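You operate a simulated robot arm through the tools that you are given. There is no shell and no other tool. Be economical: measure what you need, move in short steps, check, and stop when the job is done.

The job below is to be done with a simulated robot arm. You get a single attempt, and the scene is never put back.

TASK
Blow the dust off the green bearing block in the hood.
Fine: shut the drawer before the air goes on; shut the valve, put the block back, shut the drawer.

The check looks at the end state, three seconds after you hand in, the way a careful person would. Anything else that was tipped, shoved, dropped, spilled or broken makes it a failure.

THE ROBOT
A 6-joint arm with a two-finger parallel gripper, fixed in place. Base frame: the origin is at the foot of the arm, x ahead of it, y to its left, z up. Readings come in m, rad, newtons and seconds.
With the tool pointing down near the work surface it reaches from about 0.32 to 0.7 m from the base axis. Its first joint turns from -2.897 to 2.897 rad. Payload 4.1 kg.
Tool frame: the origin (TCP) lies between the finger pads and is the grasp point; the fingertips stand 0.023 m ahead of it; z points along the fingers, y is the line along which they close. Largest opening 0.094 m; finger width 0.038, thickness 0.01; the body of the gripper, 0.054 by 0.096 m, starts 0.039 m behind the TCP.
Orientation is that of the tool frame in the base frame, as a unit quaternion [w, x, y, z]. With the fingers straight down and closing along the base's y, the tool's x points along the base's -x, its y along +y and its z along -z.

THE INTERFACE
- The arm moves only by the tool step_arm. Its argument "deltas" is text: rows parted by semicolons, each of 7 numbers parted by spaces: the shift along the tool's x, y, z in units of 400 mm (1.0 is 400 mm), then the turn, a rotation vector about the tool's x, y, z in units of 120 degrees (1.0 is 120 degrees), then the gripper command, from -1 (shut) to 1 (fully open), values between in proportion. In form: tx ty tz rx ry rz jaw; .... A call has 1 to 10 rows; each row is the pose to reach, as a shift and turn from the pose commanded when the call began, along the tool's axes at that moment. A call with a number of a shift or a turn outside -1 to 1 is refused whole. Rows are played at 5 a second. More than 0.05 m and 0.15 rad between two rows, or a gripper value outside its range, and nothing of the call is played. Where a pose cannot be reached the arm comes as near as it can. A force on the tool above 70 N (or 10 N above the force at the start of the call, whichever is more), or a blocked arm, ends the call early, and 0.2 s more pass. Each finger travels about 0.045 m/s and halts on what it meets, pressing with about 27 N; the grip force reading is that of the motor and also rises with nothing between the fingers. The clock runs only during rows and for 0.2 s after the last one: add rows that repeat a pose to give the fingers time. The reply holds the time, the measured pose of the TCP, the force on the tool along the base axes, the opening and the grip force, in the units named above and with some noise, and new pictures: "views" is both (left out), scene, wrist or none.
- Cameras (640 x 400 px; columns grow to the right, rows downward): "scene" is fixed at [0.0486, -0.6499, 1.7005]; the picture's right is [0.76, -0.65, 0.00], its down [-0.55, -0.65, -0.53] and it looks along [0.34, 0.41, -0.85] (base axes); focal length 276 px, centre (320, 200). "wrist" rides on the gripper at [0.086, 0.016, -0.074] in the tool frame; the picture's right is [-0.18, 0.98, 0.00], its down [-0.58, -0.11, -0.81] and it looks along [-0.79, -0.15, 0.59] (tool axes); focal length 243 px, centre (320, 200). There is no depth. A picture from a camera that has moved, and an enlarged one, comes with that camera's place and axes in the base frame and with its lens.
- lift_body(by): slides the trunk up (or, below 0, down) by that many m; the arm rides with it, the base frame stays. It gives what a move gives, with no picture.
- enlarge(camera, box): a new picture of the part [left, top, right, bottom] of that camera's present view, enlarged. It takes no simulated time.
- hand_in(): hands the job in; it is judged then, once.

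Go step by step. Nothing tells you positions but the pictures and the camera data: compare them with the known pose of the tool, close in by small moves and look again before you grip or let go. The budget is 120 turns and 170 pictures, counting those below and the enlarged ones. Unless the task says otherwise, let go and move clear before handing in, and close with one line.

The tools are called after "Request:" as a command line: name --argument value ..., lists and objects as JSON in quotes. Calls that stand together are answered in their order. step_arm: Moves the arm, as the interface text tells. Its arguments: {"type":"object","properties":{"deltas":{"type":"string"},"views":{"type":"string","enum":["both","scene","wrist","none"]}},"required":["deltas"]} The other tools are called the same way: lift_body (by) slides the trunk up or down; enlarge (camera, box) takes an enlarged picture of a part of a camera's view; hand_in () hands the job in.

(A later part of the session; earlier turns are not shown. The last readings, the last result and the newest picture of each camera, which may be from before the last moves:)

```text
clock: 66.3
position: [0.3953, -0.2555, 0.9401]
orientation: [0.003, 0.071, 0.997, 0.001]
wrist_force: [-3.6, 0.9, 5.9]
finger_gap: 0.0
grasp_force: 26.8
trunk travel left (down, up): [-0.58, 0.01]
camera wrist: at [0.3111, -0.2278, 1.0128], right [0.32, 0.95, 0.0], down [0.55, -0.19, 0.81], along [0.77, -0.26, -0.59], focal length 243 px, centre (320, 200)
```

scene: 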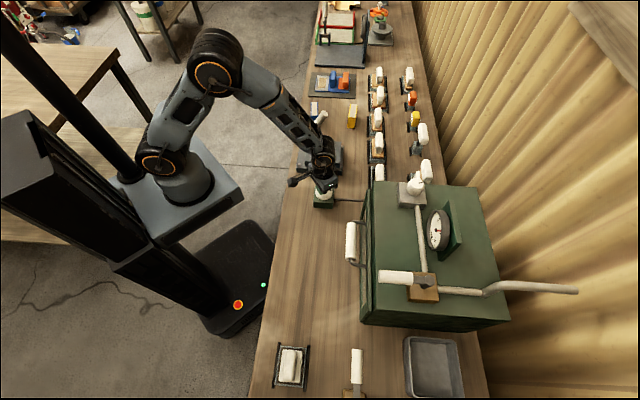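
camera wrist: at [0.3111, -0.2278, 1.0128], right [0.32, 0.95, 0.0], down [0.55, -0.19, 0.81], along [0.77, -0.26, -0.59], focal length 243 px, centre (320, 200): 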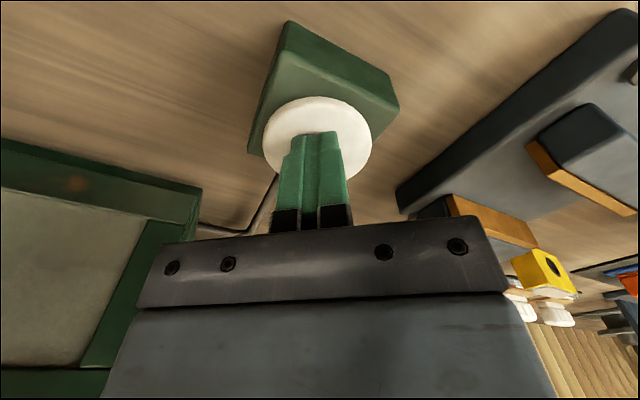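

Contact on the button. Pressing further and holding.

Request:
step_arm --deltas "0 0 0.005 0 0 0 -1;0 0 0.01 0 0 0 -1;0 0 0.015 0 0 0 -1;0 0 0.02 0 0 0 -1;0 0 0.025 0 0 0 -1;0 0 0.03 0 0 0 -1;0 0 0.03 0 0 0 -1;0 0 0.03 0 0 0 -1;0 0 0.03 0 0 0 -1;0 0 0.03 0 0 0 -1"

Request:
enlarge --camera "scene" --box '[300, 160, 480, 280]'

```text
clock: 67.4
position: [0.3942, -0.255, 0.9389]
orientation: [0.01, 0.071, 0.997, -0.003]
wrist_force: [-14.0, 10.2, 43.7]
finger_gap: 0.0
grasp_force: 27.0
trunk travel left (down, up): [-0.58, 0.01]
stopped in row 5: the force on the tool passed its limit (the readings are from after the stop); the commanded pose is now the measured one
camera wrist: at [0.3101, -0.2271, 1.01], right [0.32, 0.95, 0.0], down [0.55, -0.18, 0.82], along [0.77, -0.26, -0.58], focal length 243 px, centre (320, 200)
```

scene: 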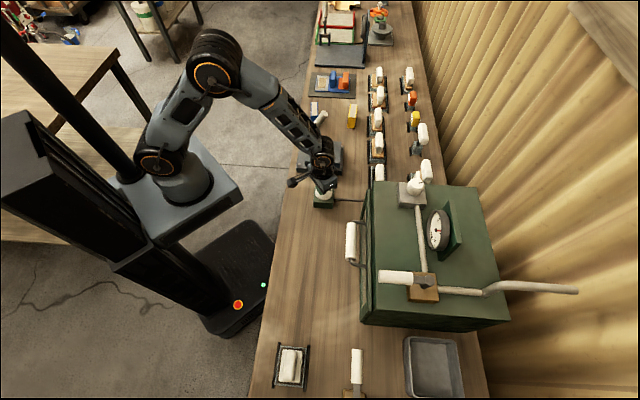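
wrist: 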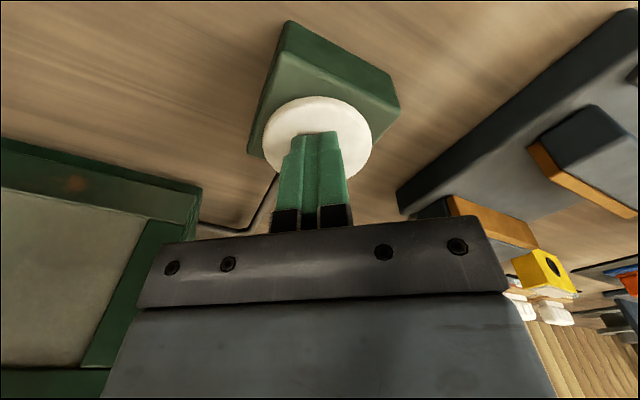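

```text
3.33 times, centred on (390, 220) of scene
camera zoom: at [0.0486, -0.6499, 1.7005], right [0.76, -0.65, 0.0], down [-0.55, -0.65, -0.53], along [0.34, 0.41, -0.85], focal length 919 px, centre (87, 133)
```

zoom: 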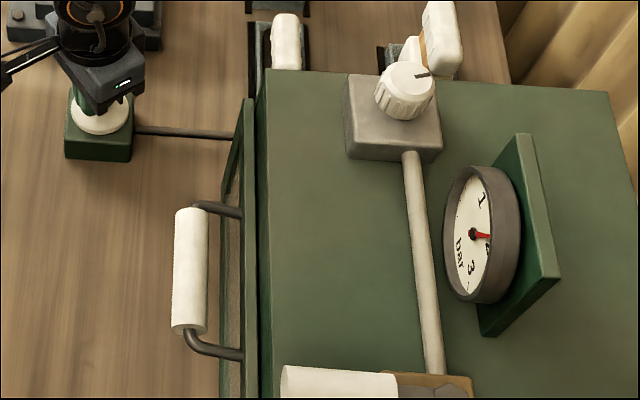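

The button is at the bottom of its travel. Holding it with a small load for two seconds and looking at the drawer window.

Request:
step_arm --deltas "0 0 0.006 0 0 0 -1;0 0 0.006 0 0 0 -1;0 0 0.006 0 0 0 -1;0 0 0.006 0 0 0 -1;0 0 0.006 0 0 0 -1;0 0 0.006 0 0 0 -1;0 0 0.006 0 0 0 -1;0 0 0.006 0 0 0 -1;0 0 0.006 0 0 0 -1;0 0 0.006 0 0 0 -1" --views "wrist"

Request:
enlarge --camera "wrist" --box '[0, 120, 240, 400]'

Request:
enlarge --camera "scene" --box '[415, 200, 465, 260]'

```text
clock: 68.0
position: [0.396, -0.255, 0.9382]
orientation: [0.011, 0.07, 0.997, -0.004]
wrist_force: [-17.8, 14.6, 45.5]
finger_gap: 0.0
grasp_force: 27.3
trunk travel left (down, up): [-0.58, 0.01]
stopped in row 2: the force on the tool passed its limit (the readings are from after the stop); the commanded pose is now the measured one
camera wrist: at [0.3101, -0.2271, 1.0098], right [0.32, 0.95, 0.0], down [0.54, -0.18, 0.82], along [0.78, -0.26, -0.57], focal length 243 px, centre (320, 200)
```

wrist: 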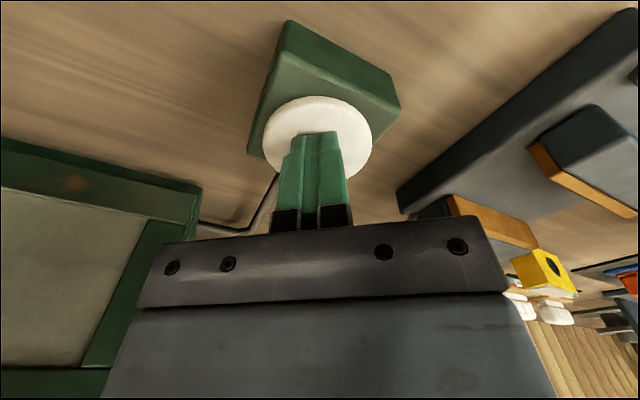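

```text
1.43 times, centred on (120, 260) of wrist
camera zoom: at [0.3101, -0.2271, 1.0098], right [0.32, 0.95, 0.0], down [0.54, -0.18, 0.82], along [0.78, -0.26, -0.57], focal length 347 px, centre (606, 114)
```

zoom: 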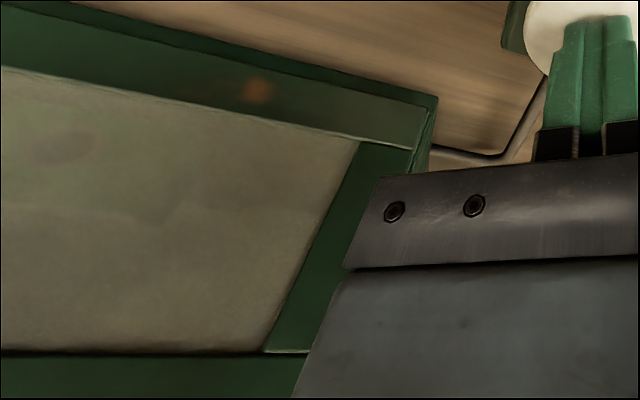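

```text
6.67 times, centred on (440, 230) of scene
camera zoom: at [0.0486, -0.6499, 1.7005], right [0.76, -0.65, 0.0], down [-0.55, -0.65, -0.53], along [0.34, 0.41, -0.85], focal length 1837 px, centre (-480, 0)
```

zoom: 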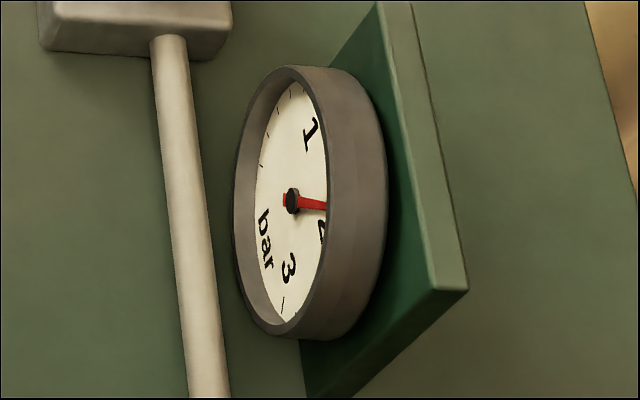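

The needle dips slightly while pressed, so the button does release the air. Holding it still for several seconds.

Request:
step_arm --deltas "0 0 0 0 0 0 -1;0 0 0 0 0 0 -1;0 0 0 0 0 0 -1;0 0 0 0 0 0 -1;0 0 0 0 0 0 -1;0 0 0 0 0 0 -1;0 0 0 0 0 0 -1;0 0 0 0 0 0 -1;0 0 0 0 0 0 -1;0 0 0 0 0 0 -1" --views "none"

Request:
step_arm --deltas "0 0 0 0 0 0 -1;0 0 0 0 0 0 -1;0 0 0 0 0 0 -1;0 0 0 0 0 0 -1;0 0 0 0 0 0 -1;0 0 0 0 0 0 -1;0 0 0 0 0 0 -1;0 0 0 0 0 0 -1;0 0 0 0 0 0 -1;0 0 0 0 0 0 -1" --views "none"

Request:
enlarge --camera "scene" --box '[415, 200, 465, 260]'

Request:
step_arm --deltas "0 0 -0.02 0 0 0 -1;0 0 -0.06 0 0 0 -1;0 0 -0.14 0 0 0 -1;0 0 -0.24 0 0 0 -1;0 0 -0.34 0 0 0 -1;0 0 -0.44 0 0 0 -1;0 0 -0.54 0 0 0 -1;0 0 -0.6 0 0 0 -1" --views "scene"

Request:
enlarge --camera "scene" --box '[415, 200, 465, 260]'

```text
clock: 70.2
position: [0.3975, -0.2553, 0.9384]
orientation: [0.011, 0.07, 0.997, -0.004]
wrist_force: [-16.9, 14.4, 57.9]
finger_gap: 0.0
grasp_force: 27.2
trunk travel left (down, up): [-0.58, 0.01]
```

```text
clock: 72.4
position: [0.3968, -0.2549, 0.938]
orientation: [0.011, 0.071, 0.997, -0.004]
wrist_force: [-15.9, 16.4, 57.8]
finger_gap: 0.0003
grasp_force: 26.8
trunk travel left (down, up): [-0.58, 0.01]
```

```text
6.67 times, centred on (440, 230) of scene
camera zoom: at [0.0486, -0.6499, 1.7005], right [0.76, -0.65, 0.0], down [-0.55, -0.65, -0.53], along [0.34, 0.41, -0.85], focal length 1837 px, centre (-480, 0)
```

zoom: 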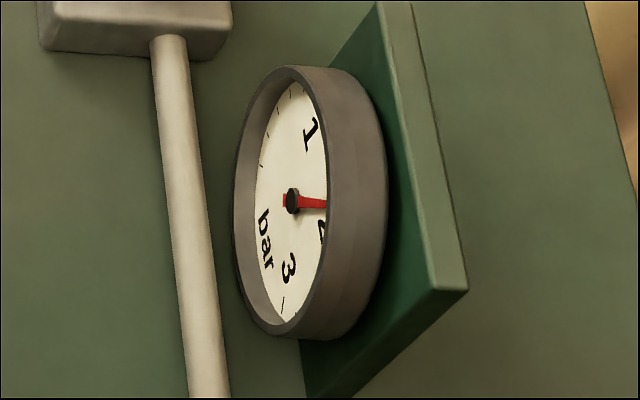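

```text
clock: 74.2
position: [0.3954, -0.2547, 1.1751]
orientation: [0.007, 0.07, 0.998, -0.003]
wrist_force: [0.1, 0.1, 0.2]
finger_gap: 0.0001
grasp_force: 26.5
trunk travel left (down, up): [-0.58, 0.01]
```

scene: 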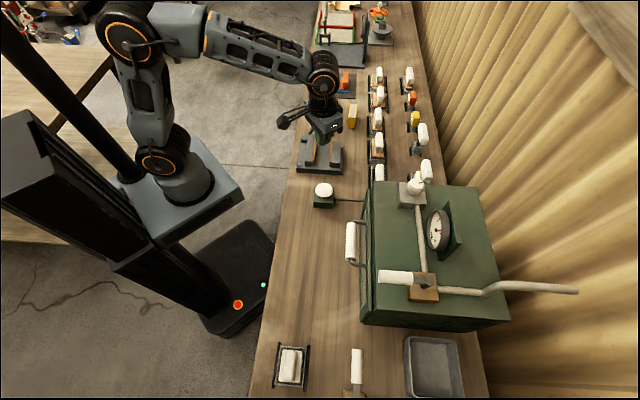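

```text
6.67 times, centred on (440, 230) of scene
camera zoom: at [0.0486, -0.6499, 1.7005], right [0.76, -0.65, 0.0], down [-0.55, -0.65, -0.53], along [0.34, 0.41, -0.85], focal length 1837 px, centre (-480, 0)
```

zoom: 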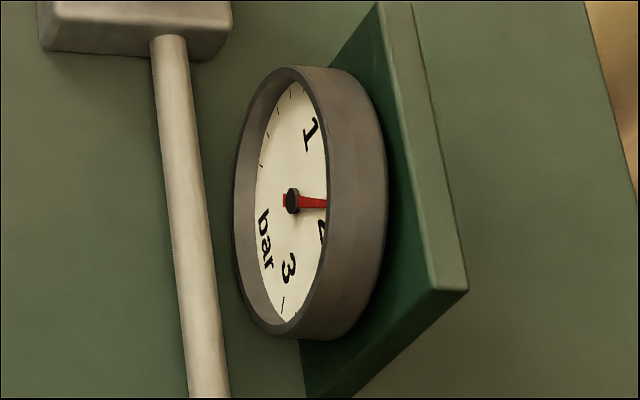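

Button released. Now back to the valve lever to shut it: returning to the tilted standoff pose.

Request:
step_arm --deltas "0.0246 -0.0855 -0.03 0.0498 0 0 0.2;0.049 -0.171 -0.06 0.0995 0 0 0.2;0.0737 -0.2565 -0.09 0.149 0 0 0.2;0.098 -0.342 -0.12 0.199 0 0 0.2;0.123 -0.4275 -0.15 0.249 0 0 0.2;0.147 -0.513 -0.1505 0.298 0 0 0.2;0.172 -0.5985 -0.1505 0.348 0 0 0.2;0.1965 -0.684 -0.1505 0.398 0 0 0.2;0.1965 -0.684 -0.1505 0.398 0 0 0.2"

```text
clock: 76.2
position: [0.2784, -0.5147, 1.2343]
orientation: [-0.02, 0.068, 0.911, -0.407]
wrist_force: [0.5, 0.1, 0.3]
finger_gap: 0.0562
grasp_force: 0.1
trunk travel left (down, up): [-0.58, 0.01]
camera wrist: at [0.2004, -0.4379, 1.269], right [0.29, 0.62, -0.73], down [0.64, 0.44, 0.63], along [0.71, -0.65, -0.27], focal length 243 px, centre (320, 200)
```

scene: 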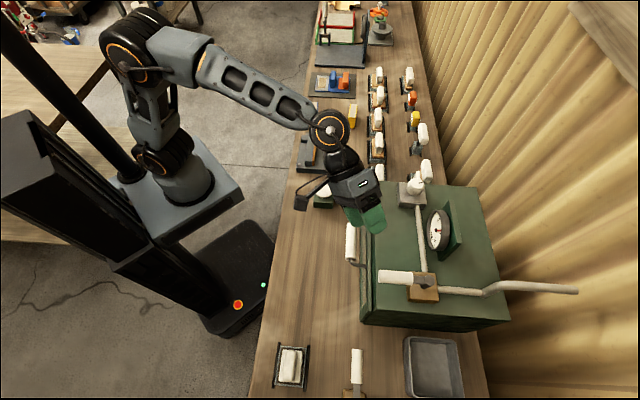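
wrist: 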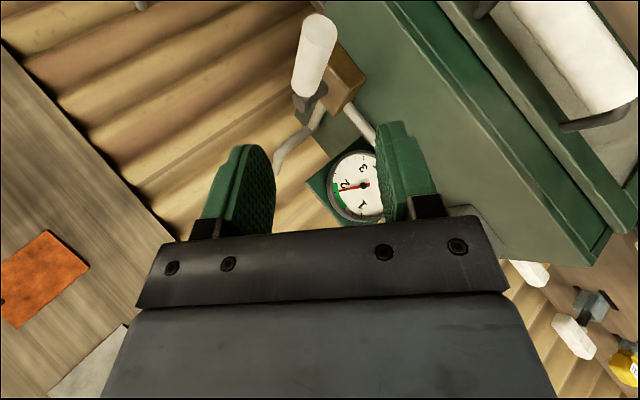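

Request:
step_arm --deltas "0 0 0.08 0 0 0 0.35;0 0 0.16 0 0 0 0.35;0 0 0.24 0 0 0 0.35;0 0 0.3 0 0 0 0.35;0 0 0.345 0 0 0 0.35;0 0 0.345 0 0 0 0.35"

```text
clock: 77.6
position: [0.2652, -0.6184, 1.1428]
orientation: [-0.02, 0.069, 0.91, -0.407]
wrist_force: [0.0, -0.1, 0.1]
finger_gap: 0.0639
grasp_force: 0.1
trunk travel left (down, up): [-0.58, 0.01]
camera wrist: at [0.1866, -0.5408, 1.1769], right [0.29, 0.62, -0.73], down [0.64, 0.44, 0.63], along [0.71, -0.65, -0.27], focal length 243 px, centre (320, 200)
```

scene: 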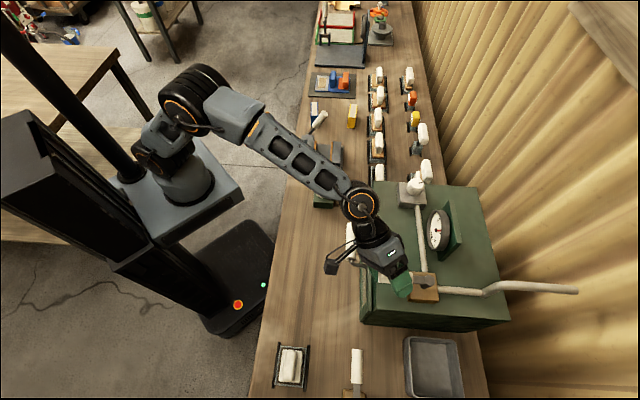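
wrist: 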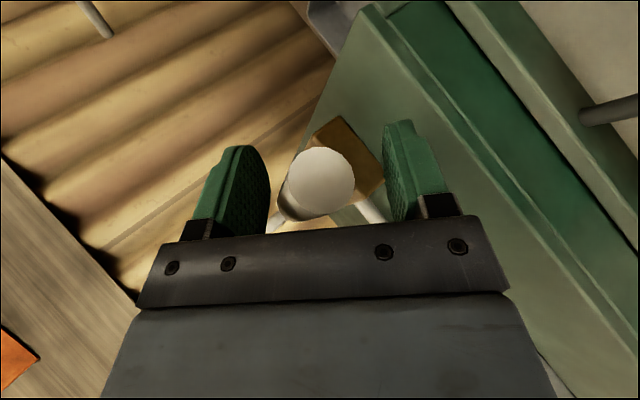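

Sweeping the lever back along its arc.

Request:
step_arm --deltas "0.007 -0.0174 0.0215 -0.0011 -0.0415 -0.0372 0.2;0.014 -0.0348 0.043 -0.0022 -0.083 -0.0744 0.1;0.02 -0.0522 0.0645 -0.0034 -0.1245 -0.1116 0.1;0.027 -0.0696 0.086 -0.0045 -0.166 -0.1488 0.1;0.034 -0.087 0.1075 -0.0056 -0.2075 -0.186 0.1;0.034 -0.087 0.1075 -0.0056 -0.2075 -0.186 0.1"

```text
clock: 79.0
position: [0.2445, -0.6715, 1.1398]
orientation: [0.098, -0.197, 0.892, -0.395]
wrist_force: [-1.1, 1.3, -0.4]
finger_gap: 0.0517
grasp_force: 0.1
trunk travel left (down, up): [-0.58, 0.01]
camera wrist: at [0.1357, -0.6499, 1.1748], right [-0.1, 0.68, -0.73], down [0.29, 0.72, 0.63], along [0.95, -0.14, -0.27], focal length 243 px, centre (320, 200)
```

scene: 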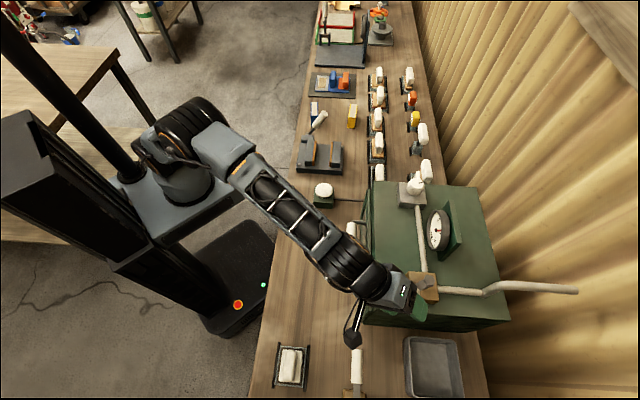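
wrist: 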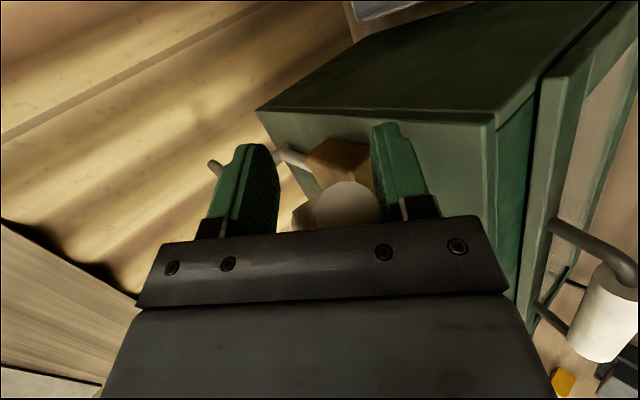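

Request:
step_arm --deltas "0.006 -0.0162 0.018 -0.0011 -0.043 -0.0386 0;0.0115 -0.0325 0.036 -0.0022 -0.086 -0.077 0;0.017 -0.0487 0.0537 -0.0033 -0.1286 -0.1157 -0.1;0.01 -0.065 0.07 -0.0033 -0.1286 -0.1157 -0.2;0 -0.083 0.086 -0.0033 -0.1286 -0.1157 -0.2;-0.0075 -0.099 0.101 -0.0033 -0.1286 -0.1157 -0.2;-0.0075 -0.099 0.101 -0.0033 -0.1286 -0.1157 -0.2"

Request:
enlarge --camera "scene" --box '[380, 190, 480, 330]'

```text
clock: 80.6
position: [0.2714, -0.7201, 1.1404]
orientation: [0.168, -0.354, 0.842, -0.371]
wrist_force: [0.0, -1.5, 0.2]
finger_gap: 0.038
grasp_force: 0.1
trunk travel left (down, up): [-0.58, 0.01]
camera wrist: at [0.1623, -0.7386, 1.1768], right [-0.34, 0.6, -0.73], down [0.01, 0.78, 0.63], along [0.94, 0.2, -0.27], focal length 243 px, centre (320, 200)
```

scene: 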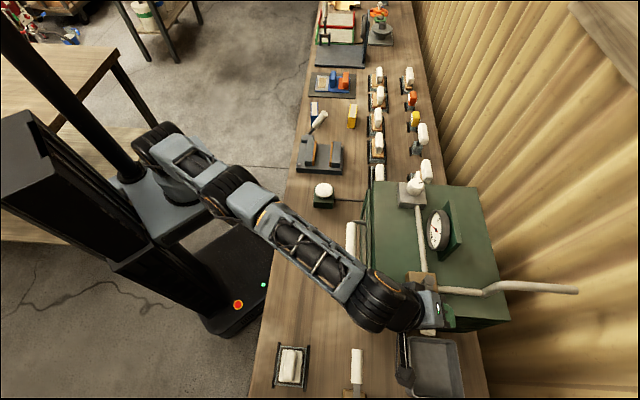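
wrist: 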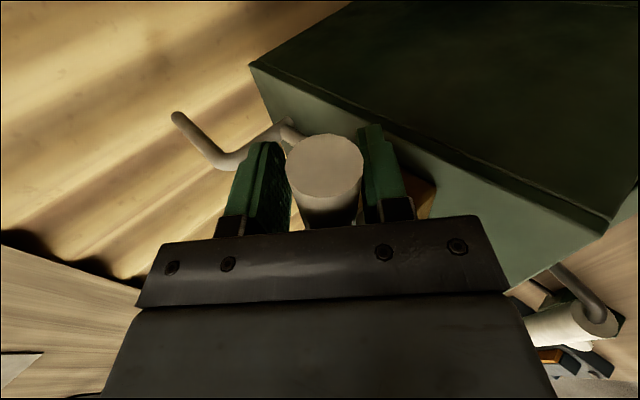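

```text
2.86 times, centred on (430, 260) of scene
camera zoom: at [0.0486, -0.6499, 1.7005], right [0.76, -0.65, 0.0], down [-0.55, -0.65, -0.53], along [0.34, 0.41, -0.85], focal length 787 px, centre (6, 29)
```

zoom: 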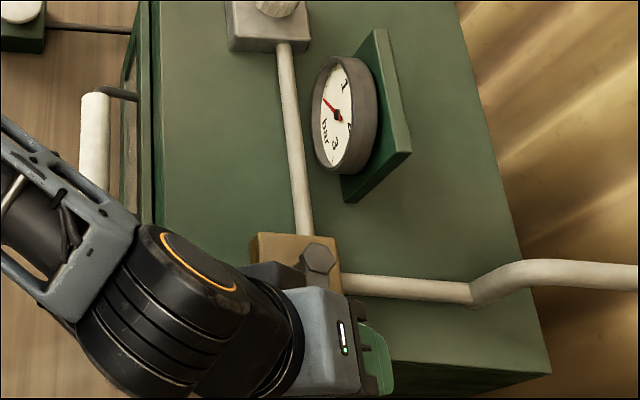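

Gauge is back at zero; the lever still lacks about a centimetre to its stop. I tilt a little more for reach and push it home.

Request:
step_arm --deltas "0 -0.008 0.009 0.05 0 0 -0.2;0 -0.016 0.018 0.1 0 0 -0.2;0 -0.024 0.026 0.12 0 0 -0.3;0 -0.032 0.035 0.12 0 0 -0.35;0 -0.032 0.035 0.12 0 0 -0.35"

Request:
enlarge --camera "scene" --box '[380, 250, 480, 350]'

```text
clock: 81.8
position: [0.2836, -0.7337, 1.141]
orientation: [0.21, -0.33, 0.789, -0.474]
wrist_force: [-2.5, -1.6, -3.9]
finger_gap: 0.0323
grasp_force: 2.1
trunk travel left (down, up): [-0.58, 0.01]
camera wrist: at [0.1697, -0.7469, 1.1582], right [-0.19, 0.46, -0.87], down [-0.08, 0.87, 0.48], along [0.98, 0.16, -0.13], focal length 243 px, centre (320, 200)
```

scene: 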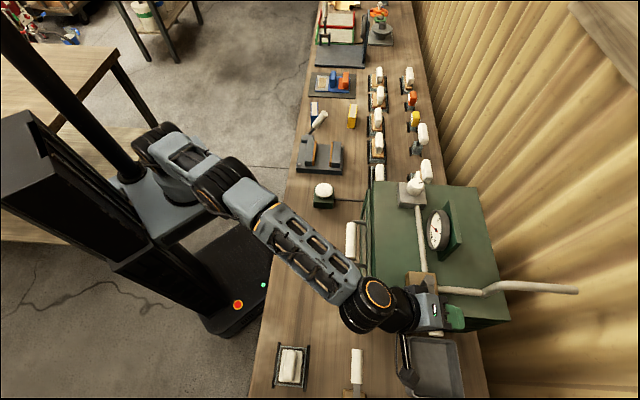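
wrist: 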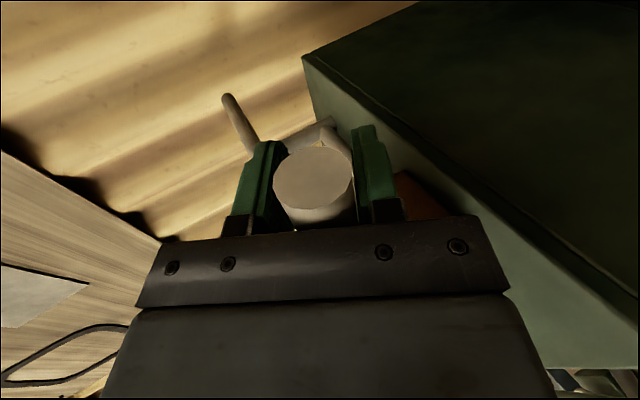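

```text
4.00 times, centred on (430, 300) of scene
camera zoom: at [0.0486, -0.6499, 1.7005], right [0.76, -0.65, 0.0], down [-0.55, -0.65, -0.53], along [0.34, 0.41, -0.85], focal length 1102 px, centre (-120, -200)
```

zoom: 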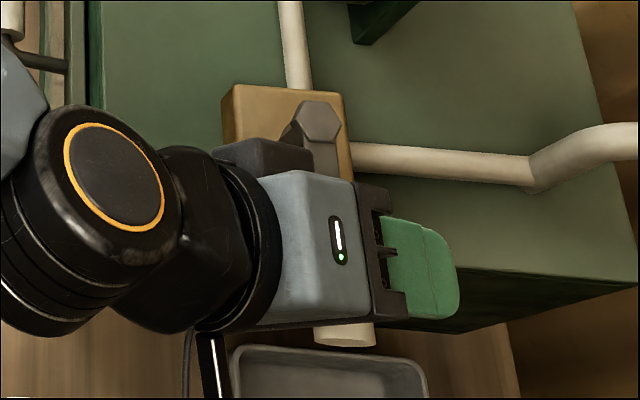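

The lever is back at its original line. One small extra push to seat it on its stop.

Request:
step_arm --deltas "0 -0.009 0.02 0 0 0 -0.35;0 -0.009 0.02 0 0 0 -0.35" --views "none"

Request:
enlarge --camera "scene" --box '[400, 265, 500, 327]'

```text
clock: 82.4
position: [0.2869, -0.7383, 1.1405]
orientation: [0.211, -0.33, 0.789, -0.473]
wrist_force: [-20.1, 26.3, -11.1]
finger_gap: 0.0364
grasp_force: 6.3
trunk travel left (down, up): [-0.58, 0.01]
```

```text
6.40 times, centred on (450, 296) of scene
camera zoom: at [0.0486, -0.6499, 1.7005], right [0.76, -0.65, 0.0], down [-0.55, -0.65, -0.53], along [0.34, 0.41, -0.85], focal length 1764 px, centre (-512, -414)
```

zoom: 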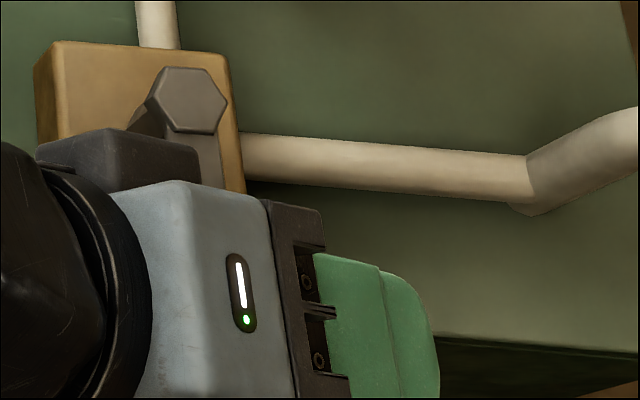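

Lever on its stop (33 N). Opening and withdrawing along the tool axis.

Request:
step_arm --deltas "0 0.009 -0.01 0 0 0 0;0 0.009 -0.01 0 0 0 0.3;0 0.009 -0.03 0 0 0 0.3;0 0.009 -0.08 0 0 0 0.3;0 0.009 -0.16 0 0 0 0.3;0 0.009 -0.25 0 0 0 0.3;0 0.009 -0.34 0 0 0 0.3;0 0.009 -0.38 0 0 0 0.3"

Request:
enlarge --camera "scene" --box '[380, 190, 480, 340]'

```text
clock: 84.2
position: [0.1978, -0.6628, 1.2244]
orientation: [0.211, -0.33, 0.791, -0.469]
wrist_force: [0.7, -1.0, 0.2]
finger_gap: 0.0609
grasp_force: 0.1
out of reach, approached as far as the arm can: row 6, 7, 8
trunk travel left (down, up): [-0.58, 0.01]
camera wrist: at [0.0833, -0.6763, 1.2428], right [-0.19, 0.47, -0.86], down [-0.08, 0.87, 0.49], along [0.98, 0.16, -0.13], focal length 243 px, centre (320, 200)
```

scene: 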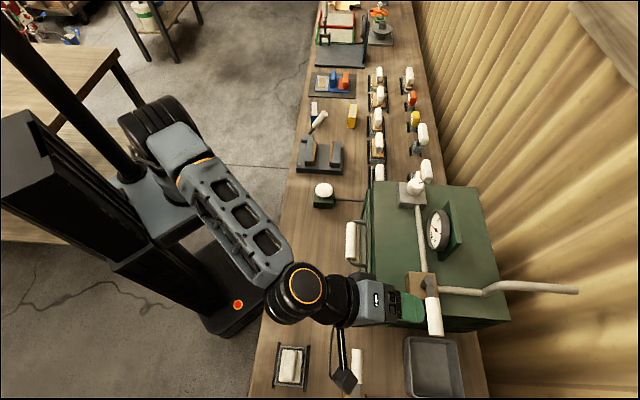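
wrist: 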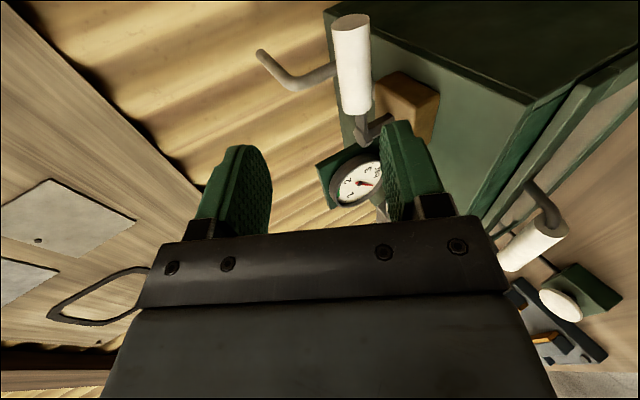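

```text
2.67 times, centred on (430, 265) of scene
camera zoom: at [0.0486, -0.6499, 1.7005], right [0.76, -0.65, 0.0], down [-0.55, -0.65, -0.53], along [0.34, 0.41, -0.85], focal length 735 px, centre (27, 27)
```

zoom: 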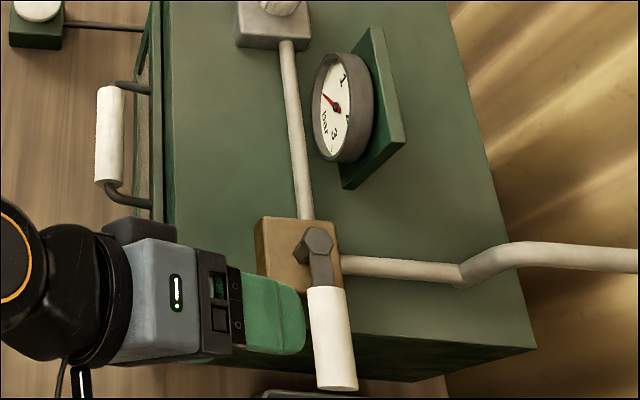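

Valve shut, gauge at zero. Returning to vertical above the drawer handle.

Request:
step_arm --deltas "-0.059 0.0325 -0.002 -0.0646 0 0 0.06;-0.118 0.065 -0.004 -0.129 0 0 0.06;-0.178 0.0975 -0.005 -0.194 0 0 0.06;-0.237 0.13 -0.007 -0.2585 0 0 0.06;-0.296 0.1625 -0.009 -0.323 0 0 0.06;-0.355 0.195 -0.011 -0.388 0 0 0.06;-0.414 0.2275 -0.0125 -0.452 0 0 0.06;-0.4735 0.26 -0.0145 -0.517 0 0 0.06;-0.4735 0.26 -0.0145 -0.517 0 0 0.06"

```text
clock: 86.2
position: [0.2904, -0.489, 1.1402]
orientation: [0.01, -0.391, 0.92, 0.001]
wrist_force: [0.0, 0.5, 0.4]
finger_gap: 0.0496
grasp_force: 0.0
trunk travel left (down, up): [-0.58, 0.01]
camera wrist: at [0.2185, -0.5409, 1.2117], right [-0.58, 0.81, 0.0], down [0.47, 0.34, 0.82], along [0.67, 0.47, -0.58], focal length 243 px, centre (320, 200)
```

scene: 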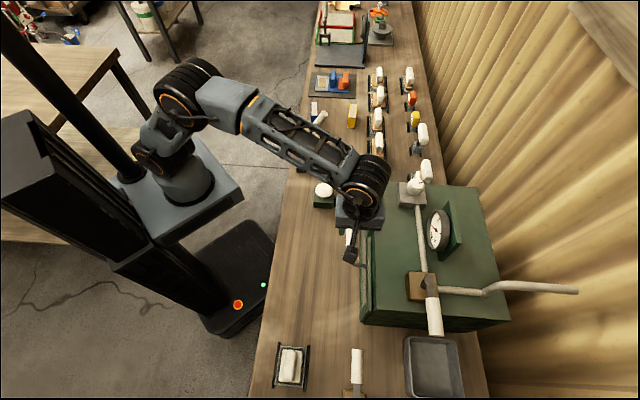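
wrist: 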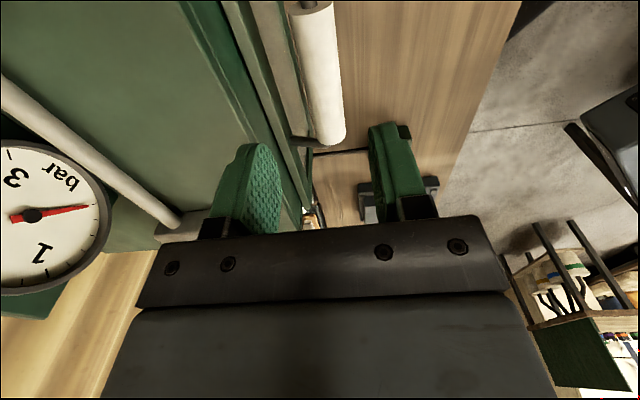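

Aligned on the bar. Descending around it and gripping.

Request:
step_arm --deltas "0 0 0.06 0 0.005 0 0.06;0 0 0.12 0 0.009 0 0.06;0 0 0.18 0 0.009 0 0.06;0 0 0.23 0 0.009 0 0.06;0 0 0.262 0 0.009 0 0.06;0 0 0.262 0 0.009 0 -0.3;0 0 0.262 0 0.009 0 -1;0 0 0.262 0 0.009 0 -1;0 0 0.262 0 0.009 0 -1;0 0 0.262 0 0.009 0 -1" --views "wrist"

```text
clock: 88.4
position: [0.2924, -0.4873, 1.0367]
orientation: [0.002, -0.391, 0.92, -0.002]
wrist_force: [-6.9, 7.5, -5.3]
finger_gap: 0.027
grasp_force: 45.3
trunk travel left (down, up): [-0.58, 0.01]
camera wrist: at [0.2195, -0.5391, 1.1101], right [-0.58, 0.82, -0.01], down [0.48, 0.34, 0.81], along [0.66, 0.47, -0.59], focal length 243 px, centre (320, 200)
```

wrist: 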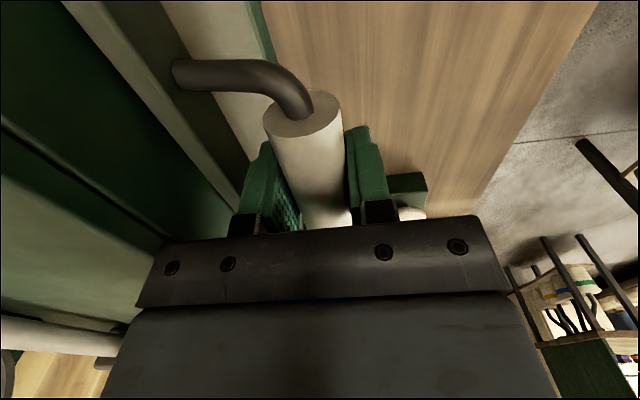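

Gripped. Pulling the drawer open gently along +y of the tool.

Request:
step_arm --deltas "0 0.01 0.002 0 0 0 -1;0 0.03 0.002 0 0 0 -1;0 0.06 0.002 0 0 0 -1;0 0.09 0.002 0 0 0 -1;0 0.12 0.002 0 0 0 -1;0 0.15 0.002 0 0 0 -1;0 0.18 0.002 0 0 0 -1;0 0.21 0.002 0 0 0 -1;0 0.235 0.002 0 0 0 -1;0 0.25 0.002 0 0 0 -1"

```text
clock: 90.6
position: [0.2222, -0.4178, 1.0367]
orientation: [0.002, -0.391, 0.92, -0.004]
wrist_force: [6.3, 4.0, 31.5]
finger_gap: 0.0273
grasp_force: 45.3
trunk travel left (down, up): [-0.58, 0.01]
camera wrist: at [0.1494, -0.4688, 1.1102], right [-0.58, 0.81, -0.01], down [0.48, 0.35, 0.81], along [0.66, 0.46, -0.59], focal length 243 px, centre (320, 200)
```

scene: 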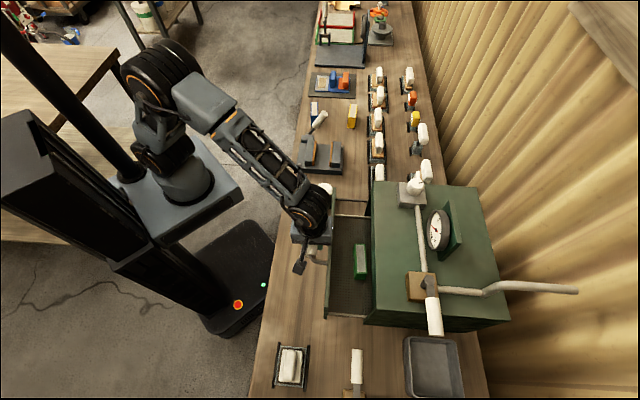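
wrist: 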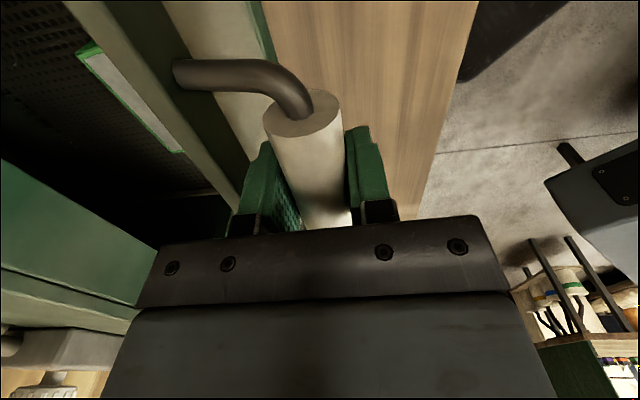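

Request:
enlarge --camera "scene" --box '[335, 230, 385, 290]'

Request:
step_arm --deltas "0 0.01 -0.007 0 0 0 -1;0 0.03 -0.007 0 0 0 -1;0 0.06 -0.007 0 0 0 -1;0 0.09 -0.007 0 0 0 -1;0 0.12 -0.007 0 0 0 -1;0 0.15 -0.007 0 0 0 -1;0 0.18 -0.007 0 0 0 -1;0 0.21 -0.007 0 0 0 -1;0 0.23 -0.007 0 0 0 -1;0 0.24 -0.007 0 0 0 -1" --views "scene"

```text
6.67 times, centred on (360, 260) of scene
camera zoom: at [0.0486, -0.6499, 1.7005], right [0.76, -0.65, 0.0], down [-0.55, -0.65, -0.53], along [0.34, 0.41, -0.85], focal length 1837 px, centre (53, -200)
```

zoom: 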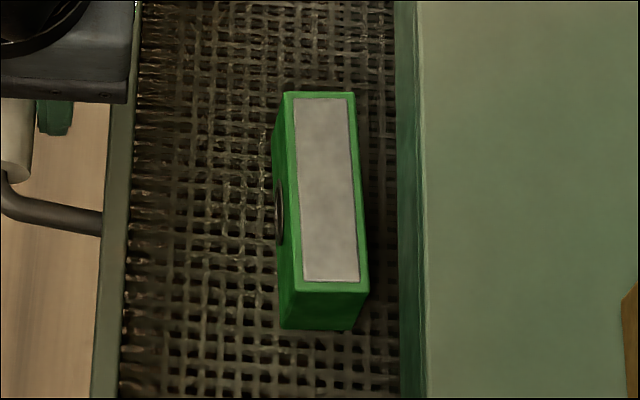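

```text
clock: 92.8
position: [0.1545, -0.3489, 1.0372]
orientation: [0.001, -0.392, 0.92, -0.002]
wrist_force: [21.1, 19.9, -15.2]
finger_gap: 0.0271
grasp_force: 45.1
trunk travel left (down, up): [-0.58, 0.01]
```

scene: 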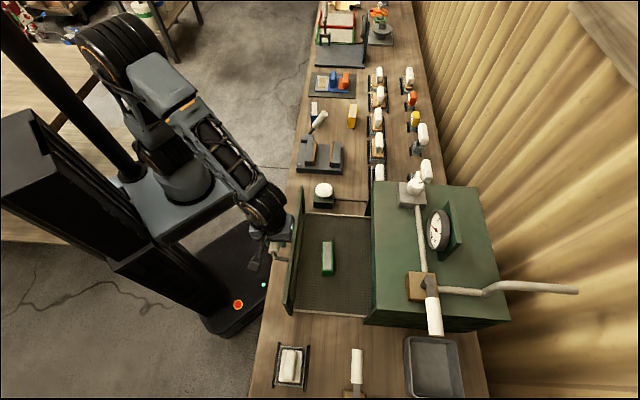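

The block's plate now shows grey metal, not cream dust. Check it in the open and compare with the others, while releasing the handle.

Request:
enlarge --camera "scene" --box '[300, 220, 360, 290]'

Request:
step_arm --deltas "0.01 0 0 0 0 0 -0.3;0.01 0 0 0 0 0 0.06;0.01 0 0 0 0 0 0.06;0.01 0 0 0 0 0 0.06;0 0 -0.06 0 0 0 0.06;0 0 -0.16 0 0 0 0.06;0 0 -0.26 0 0 0 0.06;0 0 -0.34 0 0 0 0.06"

```text
5.71 times, centred on (330, 255) of scene
camera zoom: at [0.0486, -0.6499, 1.7005], right [0.76, -0.65, 0.0], down [-0.55, -0.65, -0.53], along [0.34, 0.41, -0.85], focal length 1575 px, centre (263, -114)
```

zoom: 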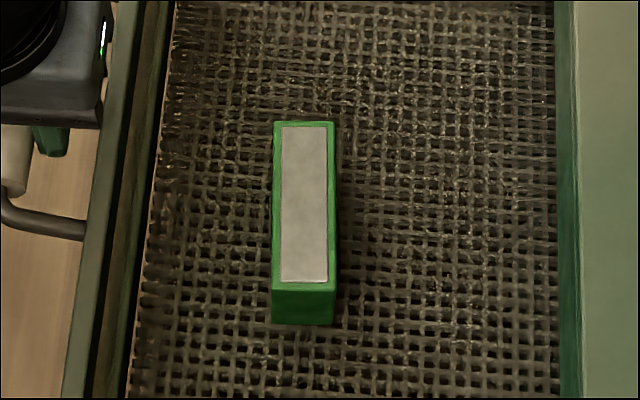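

```text
clock: 94.6
position: [0.1521, -0.3514, 1.1724]
orientation: [0.002, -0.391, 0.92, -0.003]
wrist_force: [-0.7, 0.4, 1.9]
finger_gap: 0.0499
grasp_force: 0.0
trunk travel left (down, up): [-0.58, 0.01]
camera wrist: at [0.0792, -0.4041, 1.2459], right [-0.58, 0.81, -0.01], down [0.48, 0.35, 0.81], along [0.66, 0.47, -0.59], focal length 243 px, centre (320, 200)
```

scene: 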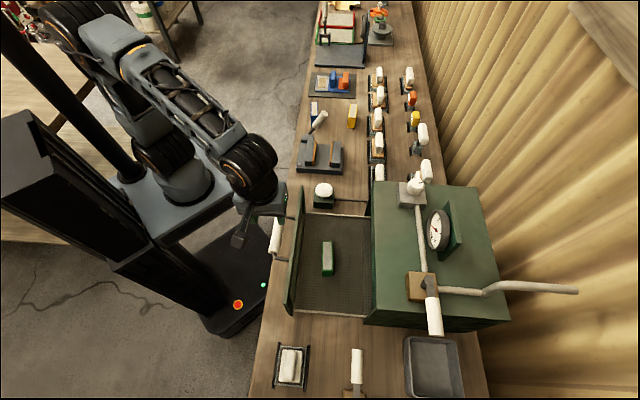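
wrist: 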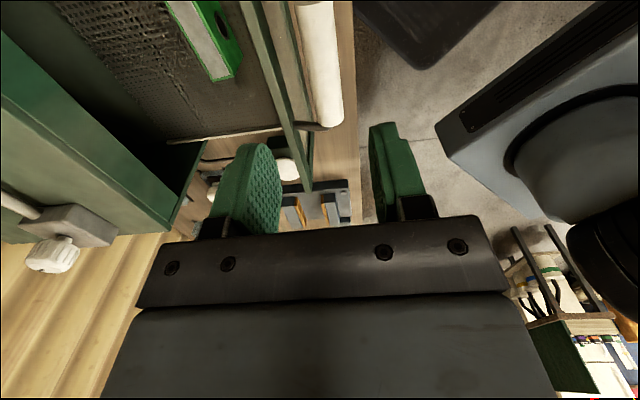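

Dust is gone. Moving over the block.

Request:
step_arm --deltas "0 -0.08 -0.01 0 0 -0.007 0.2;0 -0.17 -0.01 0 0 -0.014 0.2;0 -0.26 -0.01 0 0 -0.021 0.2;0 -0.3475 0 0 0 -0.028 0.2;0 -0.3475 0.08 0 0 -0.028 0.2;0 -0.3475 0.16 0 0 -0.028 0.2;0 -0.3475 0.25 0 0 -0.028 0.2;0 -0.3475 0.25 0 0 -0.028 0.2" --views "wrist"

```text
clock: 96.4
position: [0.2551, -0.4487, 1.0741]
orientation: [0.002, -0.419, 0.908, -0.002]
wrist_force: [0.2, 0.2, 0.2]
finger_gap: 0.0564
grasp_force: 0.0
trunk travel left (down, up): [-0.58, 0.01]
camera wrist: at [0.1849, -0.5047, 1.1474], right [-0.63, 0.78, -0.01], down [0.46, 0.38, 0.81], along [0.63, 0.5, -0.59], focal length 243 px, centre (320, 200)
```

wrist: 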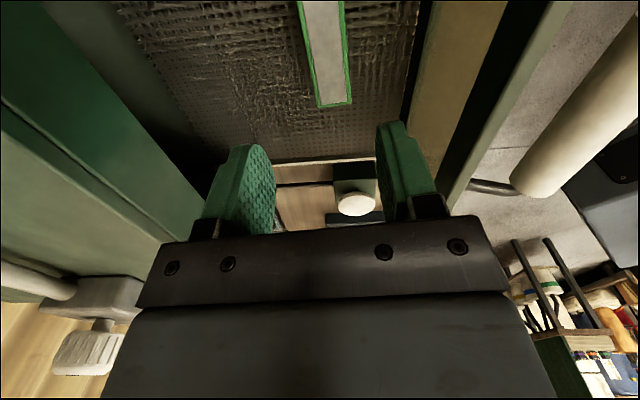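

Block is 6 mm to +y and well aligned. Descending and gripping.

Request:
step_arm --deltas "0 0.0157 0.08 0 0 0 0.2;0 0.0157 0.16 0 0 0 0.2;0 0.0157 0.24 0 0 0 0.2;0 0.0157 0.32 0 0 0 0.2;0 0.0157 0.36 0 0 0 0.2;0 0.0157 0.39 0 0 0 0.2;0 0.0157 0.4 0 0 0 0.2" --views "wrist"

```text
clock: 98.0
position: [0.2494, -0.4449, 0.9118]
orientation: [0.002, -0.419, 0.908, -0.002]
wrist_force: [0.6, -0.6, 0.3]
finger_gap: 0.0564
grasp_force: 0.0
trunk travel left (down, up): [-0.58, 0.01]
camera wrist: at [0.1794, -0.5006, 0.9861], right [-0.63, 0.78, -0.01], down [0.46, 0.37, 0.81], along [0.63, 0.5, -0.59], focal length 243 px, centre (320, 200)
```

wrist: 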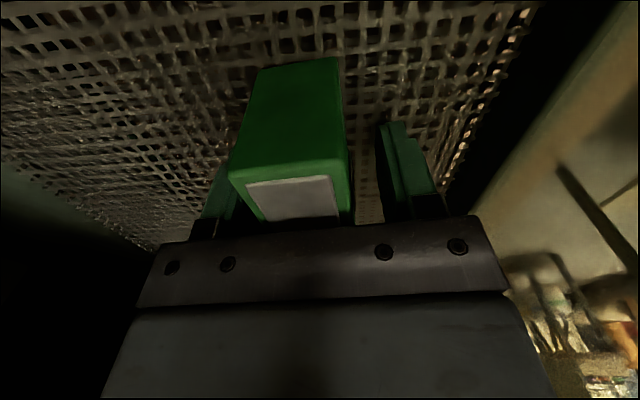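

Request:
step_arm --deltas "0 -0.008 0 0 0 0 0.2;0 -0.008 0 0 0 0 -0.4;0 -0.008 0 0 0 0 -1;0 -0.008 0 0 0 0 -1;0 -0.008 0 0 0 0 -1;0 -0.008 0 0 0 0 -1;0 -0.008 -0.006 0 0 0 -1;0 -0.008 -0.014 0 0 0 -1;0 -0.008 -0.026 0 0 0 -1;0 -0.008 -0.04 0 0 0 -1" --views "wrist"

```text
clock: 100.2
position: [0.2497, -0.4471, 0.9293]
orientation: [0.001, -0.419, 0.908, -0.002]
wrist_force: [-0.7, 0.4, -4.1]
finger_gap: 0.0318
grasp_force: 27.2
trunk travel left (down, up): [-0.58, 0.01]
camera wrist: at [0.1818, -0.5034, 1.0029], right [-0.63, 0.78, -0.01], down [0.46, 0.37, 0.81], along [0.63, 0.5, -0.59], focal length 243 px, centre (320, 200)
```

wrist: 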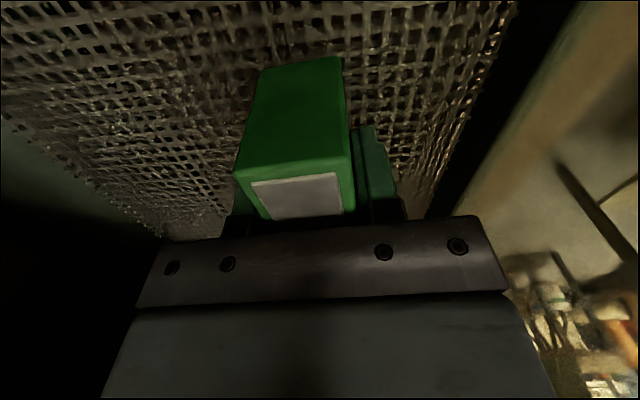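

Block held. Raising slowly out of the drawer.

Request:
step_arm --deltas "0 0 -0.03 0 0 0 -1;0 0 -0.07 0 0 0 -1;0 0 -0.13 0 0 0 -1;0 0 -0.2 0 0 0 -1;0 0 -0.27 0 0 0 -1;0 0 -0.34 0 0 0 -1;0 0 -0.41 0 0 0 -1;0 0 -0.48 0 0 0 -1;0 0 -0.55 0 0 0 -1;0 0 -0.6 0 0 0 -1" --views "none"

```text
clock: 102.4
position: [0.2491, -0.4472, 1.1703]
orientation: [0.002, -0.419, 0.908, -0.003]
wrist_force: [-0.9, 0.4, -5.6]
finger_gap: 0.032
grasp_force: 27.3
trunk travel left (down, up): [-0.58, 0.01]
```

Request:
step_arm --deltas "-0.07 0.009 0 0 0 0 -1;-0.14 0.018 0 0 0 0 -1;-0.21 0.027 0 0 0 0 -1;-0.28 0.036 0 0 0 0 -1;-0.35 0.045 0 0 0 0 -1;-0.42 0.054 0 0 0 0 -1;-0.49 0.063 0 0 0 0 -1;-0.56 0.072 0 0 0 0 -1;-0.63 0.081 0 0 0 0 -1;-0.7 0.0907 0 0 0 0.0054 -1" --views "none"

Request:
step_arm --deltas "-0.07 0.009 0 0 0 0 -1;-0.14 0.018 0 0 0 0 -1;-0.21 0.027 0 0 0 0 -1;-0.28 0.036 0 0 0 0 -1;-0.35 0.045 0 0 0 0 -1;-0.42 0.054 0 0 0 0 -1;-0.49 0.063 0 0 0 0 -1;-0.56 0.072 0 0 0 0 -1;-0.63 0.081 0 0 0 0 -1;-0.7 0.0907 0 0 0 0 -1" --views "wrist"

Request:
lift_body --by -0.08

```text
clock: 104.6
position: [0.4028, -0.2093, 1.1701]
orientation: [0.001, -0.413, 0.911, -0.003]
wrist_force: [-0.3, -0.6, -4.0]
finger_gap: 0.0316
grasp_force: 27.2
trunk travel left (down, up): [-0.58, 0.01]
```

```text
clock: 106.8
position: [0.5596, 0.0265, 1.169]
orientation: [0.002, -0.414, 0.91, -0.003]
wrist_force: [0.6, 0.1, -4.3]
finger_gap: 0.0315
grasp_force: 27.4
trunk travel left (down, up): [-0.58, 0.01]
camera wrist: at [0.4901, -0.0285, 1.243], right [-0.62, 0.79, -0.01], down [0.46, 0.37, 0.81], along [0.64, 0.5, -0.59], focal length 243 px, centre (320, 200)
```

wrist: 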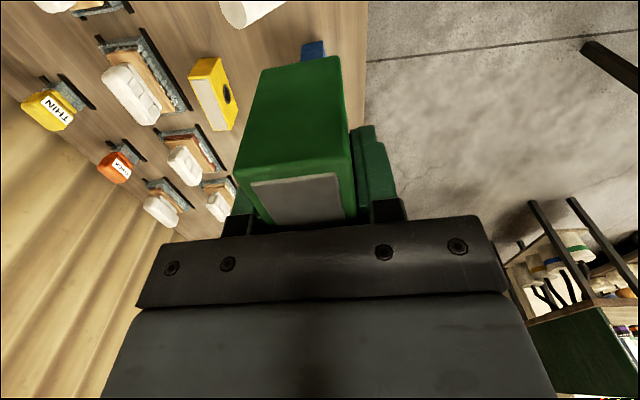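

```text
clock: 107.9
position: [0.5595, 0.0264, 1.0908]
orientation: [0.002, -0.413, 0.911, -0.003]
wrist_force: [0.2, 0.2, -4.7]
finger_gap: 0.0319
grasp_force: 26.7
trunk travel left (down, up): [-0.5, 0.09]
```

Request:
step_arm --deltas "-0.024 -0.0273 0.03 0 0 0 -1;-0.048 -0.0545 0.06 0 0 0 -1;-0.072 -0.0818 0.09 0 0 0 -1;-0.096 -0.109 0.12 0 0 0 -1;-0.12 -0.1364 0.15 0 0 0 -1;-0.144 -0.1636 0.18 0 0 0 -1;-0.168 -0.191 0.21 0 0 0 -1;-0.192 -0.218 0.24 0 0 0 -1;-0.216 -0.2454 0.27 0 0 0 -1;-0.24 -0.2727 0.3 0 0 0 -1"

```text
clock: 110.1
position: [0.7059, 0.025, 0.9719]
orientation: [0.0, -0.413, 0.911, -0.003]
wrist_force: [-0.5, -0.4, -3.3]
finger_gap: 0.032
grasp_force: 27.4
trunk travel left (down, up): [-0.5, 0.09]
camera wrist: at [0.6355, -0.0296, 1.0445], right [-0.62, 0.79, -0.01], down [0.46, 0.37, 0.81], along [0.64, 0.5, -0.59], focal length 243 px, centre (320, 200)
```

scene: 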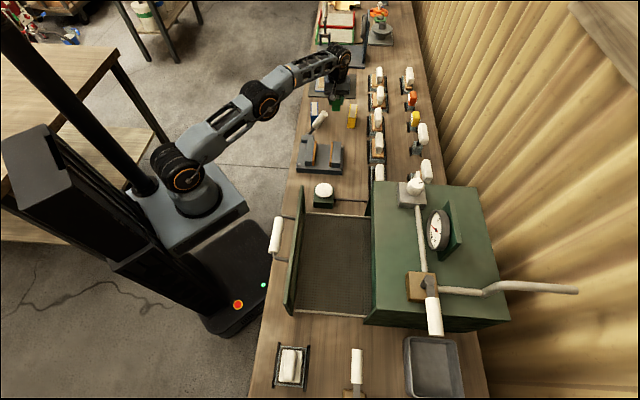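
wrist: 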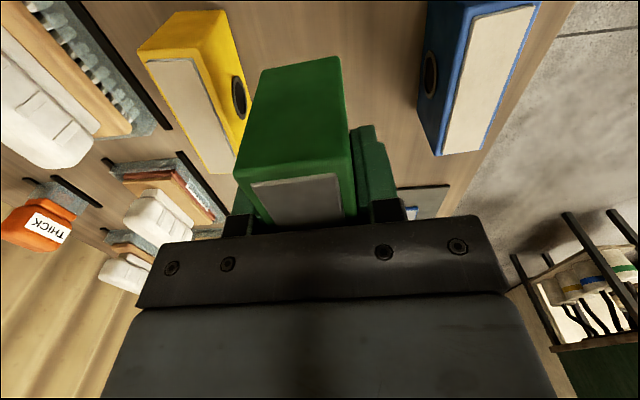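

Same view as when it was lifted here. Lowering to the bench.

Request:
step_arm --deltas "0 0.003 0.04 0 0 0 -1;0 0.003 0.08 0 0 0 -1;0 0.003 0.12 0 0 0 -1;0 0.003 0.16 0 0 0 -1;0 0.003 0.18 0 0 0 -1;0 0.003 0.19 0 0 0 -1;0 0.003 0.197 0 0 0 -1;0 0.003 0.202 0 0 0 -1" --views "none"

```text
clock: 111.9
position: [0.7053, 0.0261, 0.8892]
orientation: [0.002, -0.413, 0.911, -0.004]
wrist_force: [0.7, 0.2, -5.0]
finger_gap: 0.0316
grasp_force: 27.3
trunk travel left (down, up): [-0.5, 0.09]
```

Request:
step_arm --deltas "0 0 0.003 0 0 0 -1;0 0 0.006 0 0 0 -1;0 0 0.009 0 0 0 -1" --views "wrist"

```text
clock: 112.7
position: [0.705, 0.0271, 0.8857]
orientation: [0.001, -0.413, 0.911, -0.003]
wrist_force: [-0.5, -0.1, -4.8]
finger_gap: 0.0321
grasp_force: 26.9
trunk travel left (down, up): [-0.5, 0.09]
camera wrist: at [0.6352, -0.0285, 0.9601], right [-0.62, 0.79, -0.01], down [0.46, 0.37, 0.81], along [0.64, 0.5, -0.59], focal length 243 px, centre (320, 200)
```

wrist: 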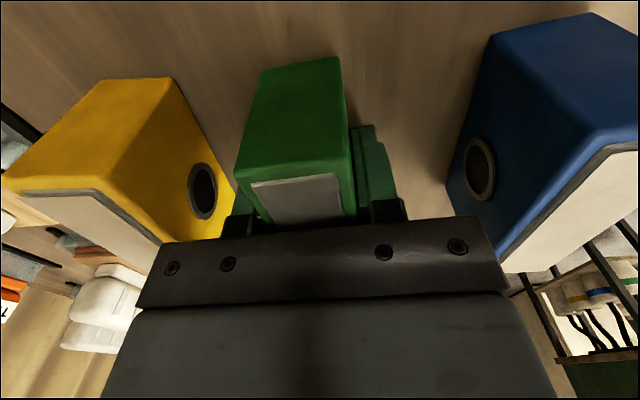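

Request:
step_arm --deltas "0 0 0.003 0 0 0 -1;0 0 0.005 0 0 0 -1" --views "none"

```text
clock: 113.3
position: [0.7063, 0.0262, 0.8856]
orientation: [0.002, -0.413, 0.911, -0.003]
wrist_force: [-0.6, -0.4, 0.6]
finger_gap: 0.032
grasp_force: 27.0
trunk travel left (down, up): [-0.5, 0.09]
```

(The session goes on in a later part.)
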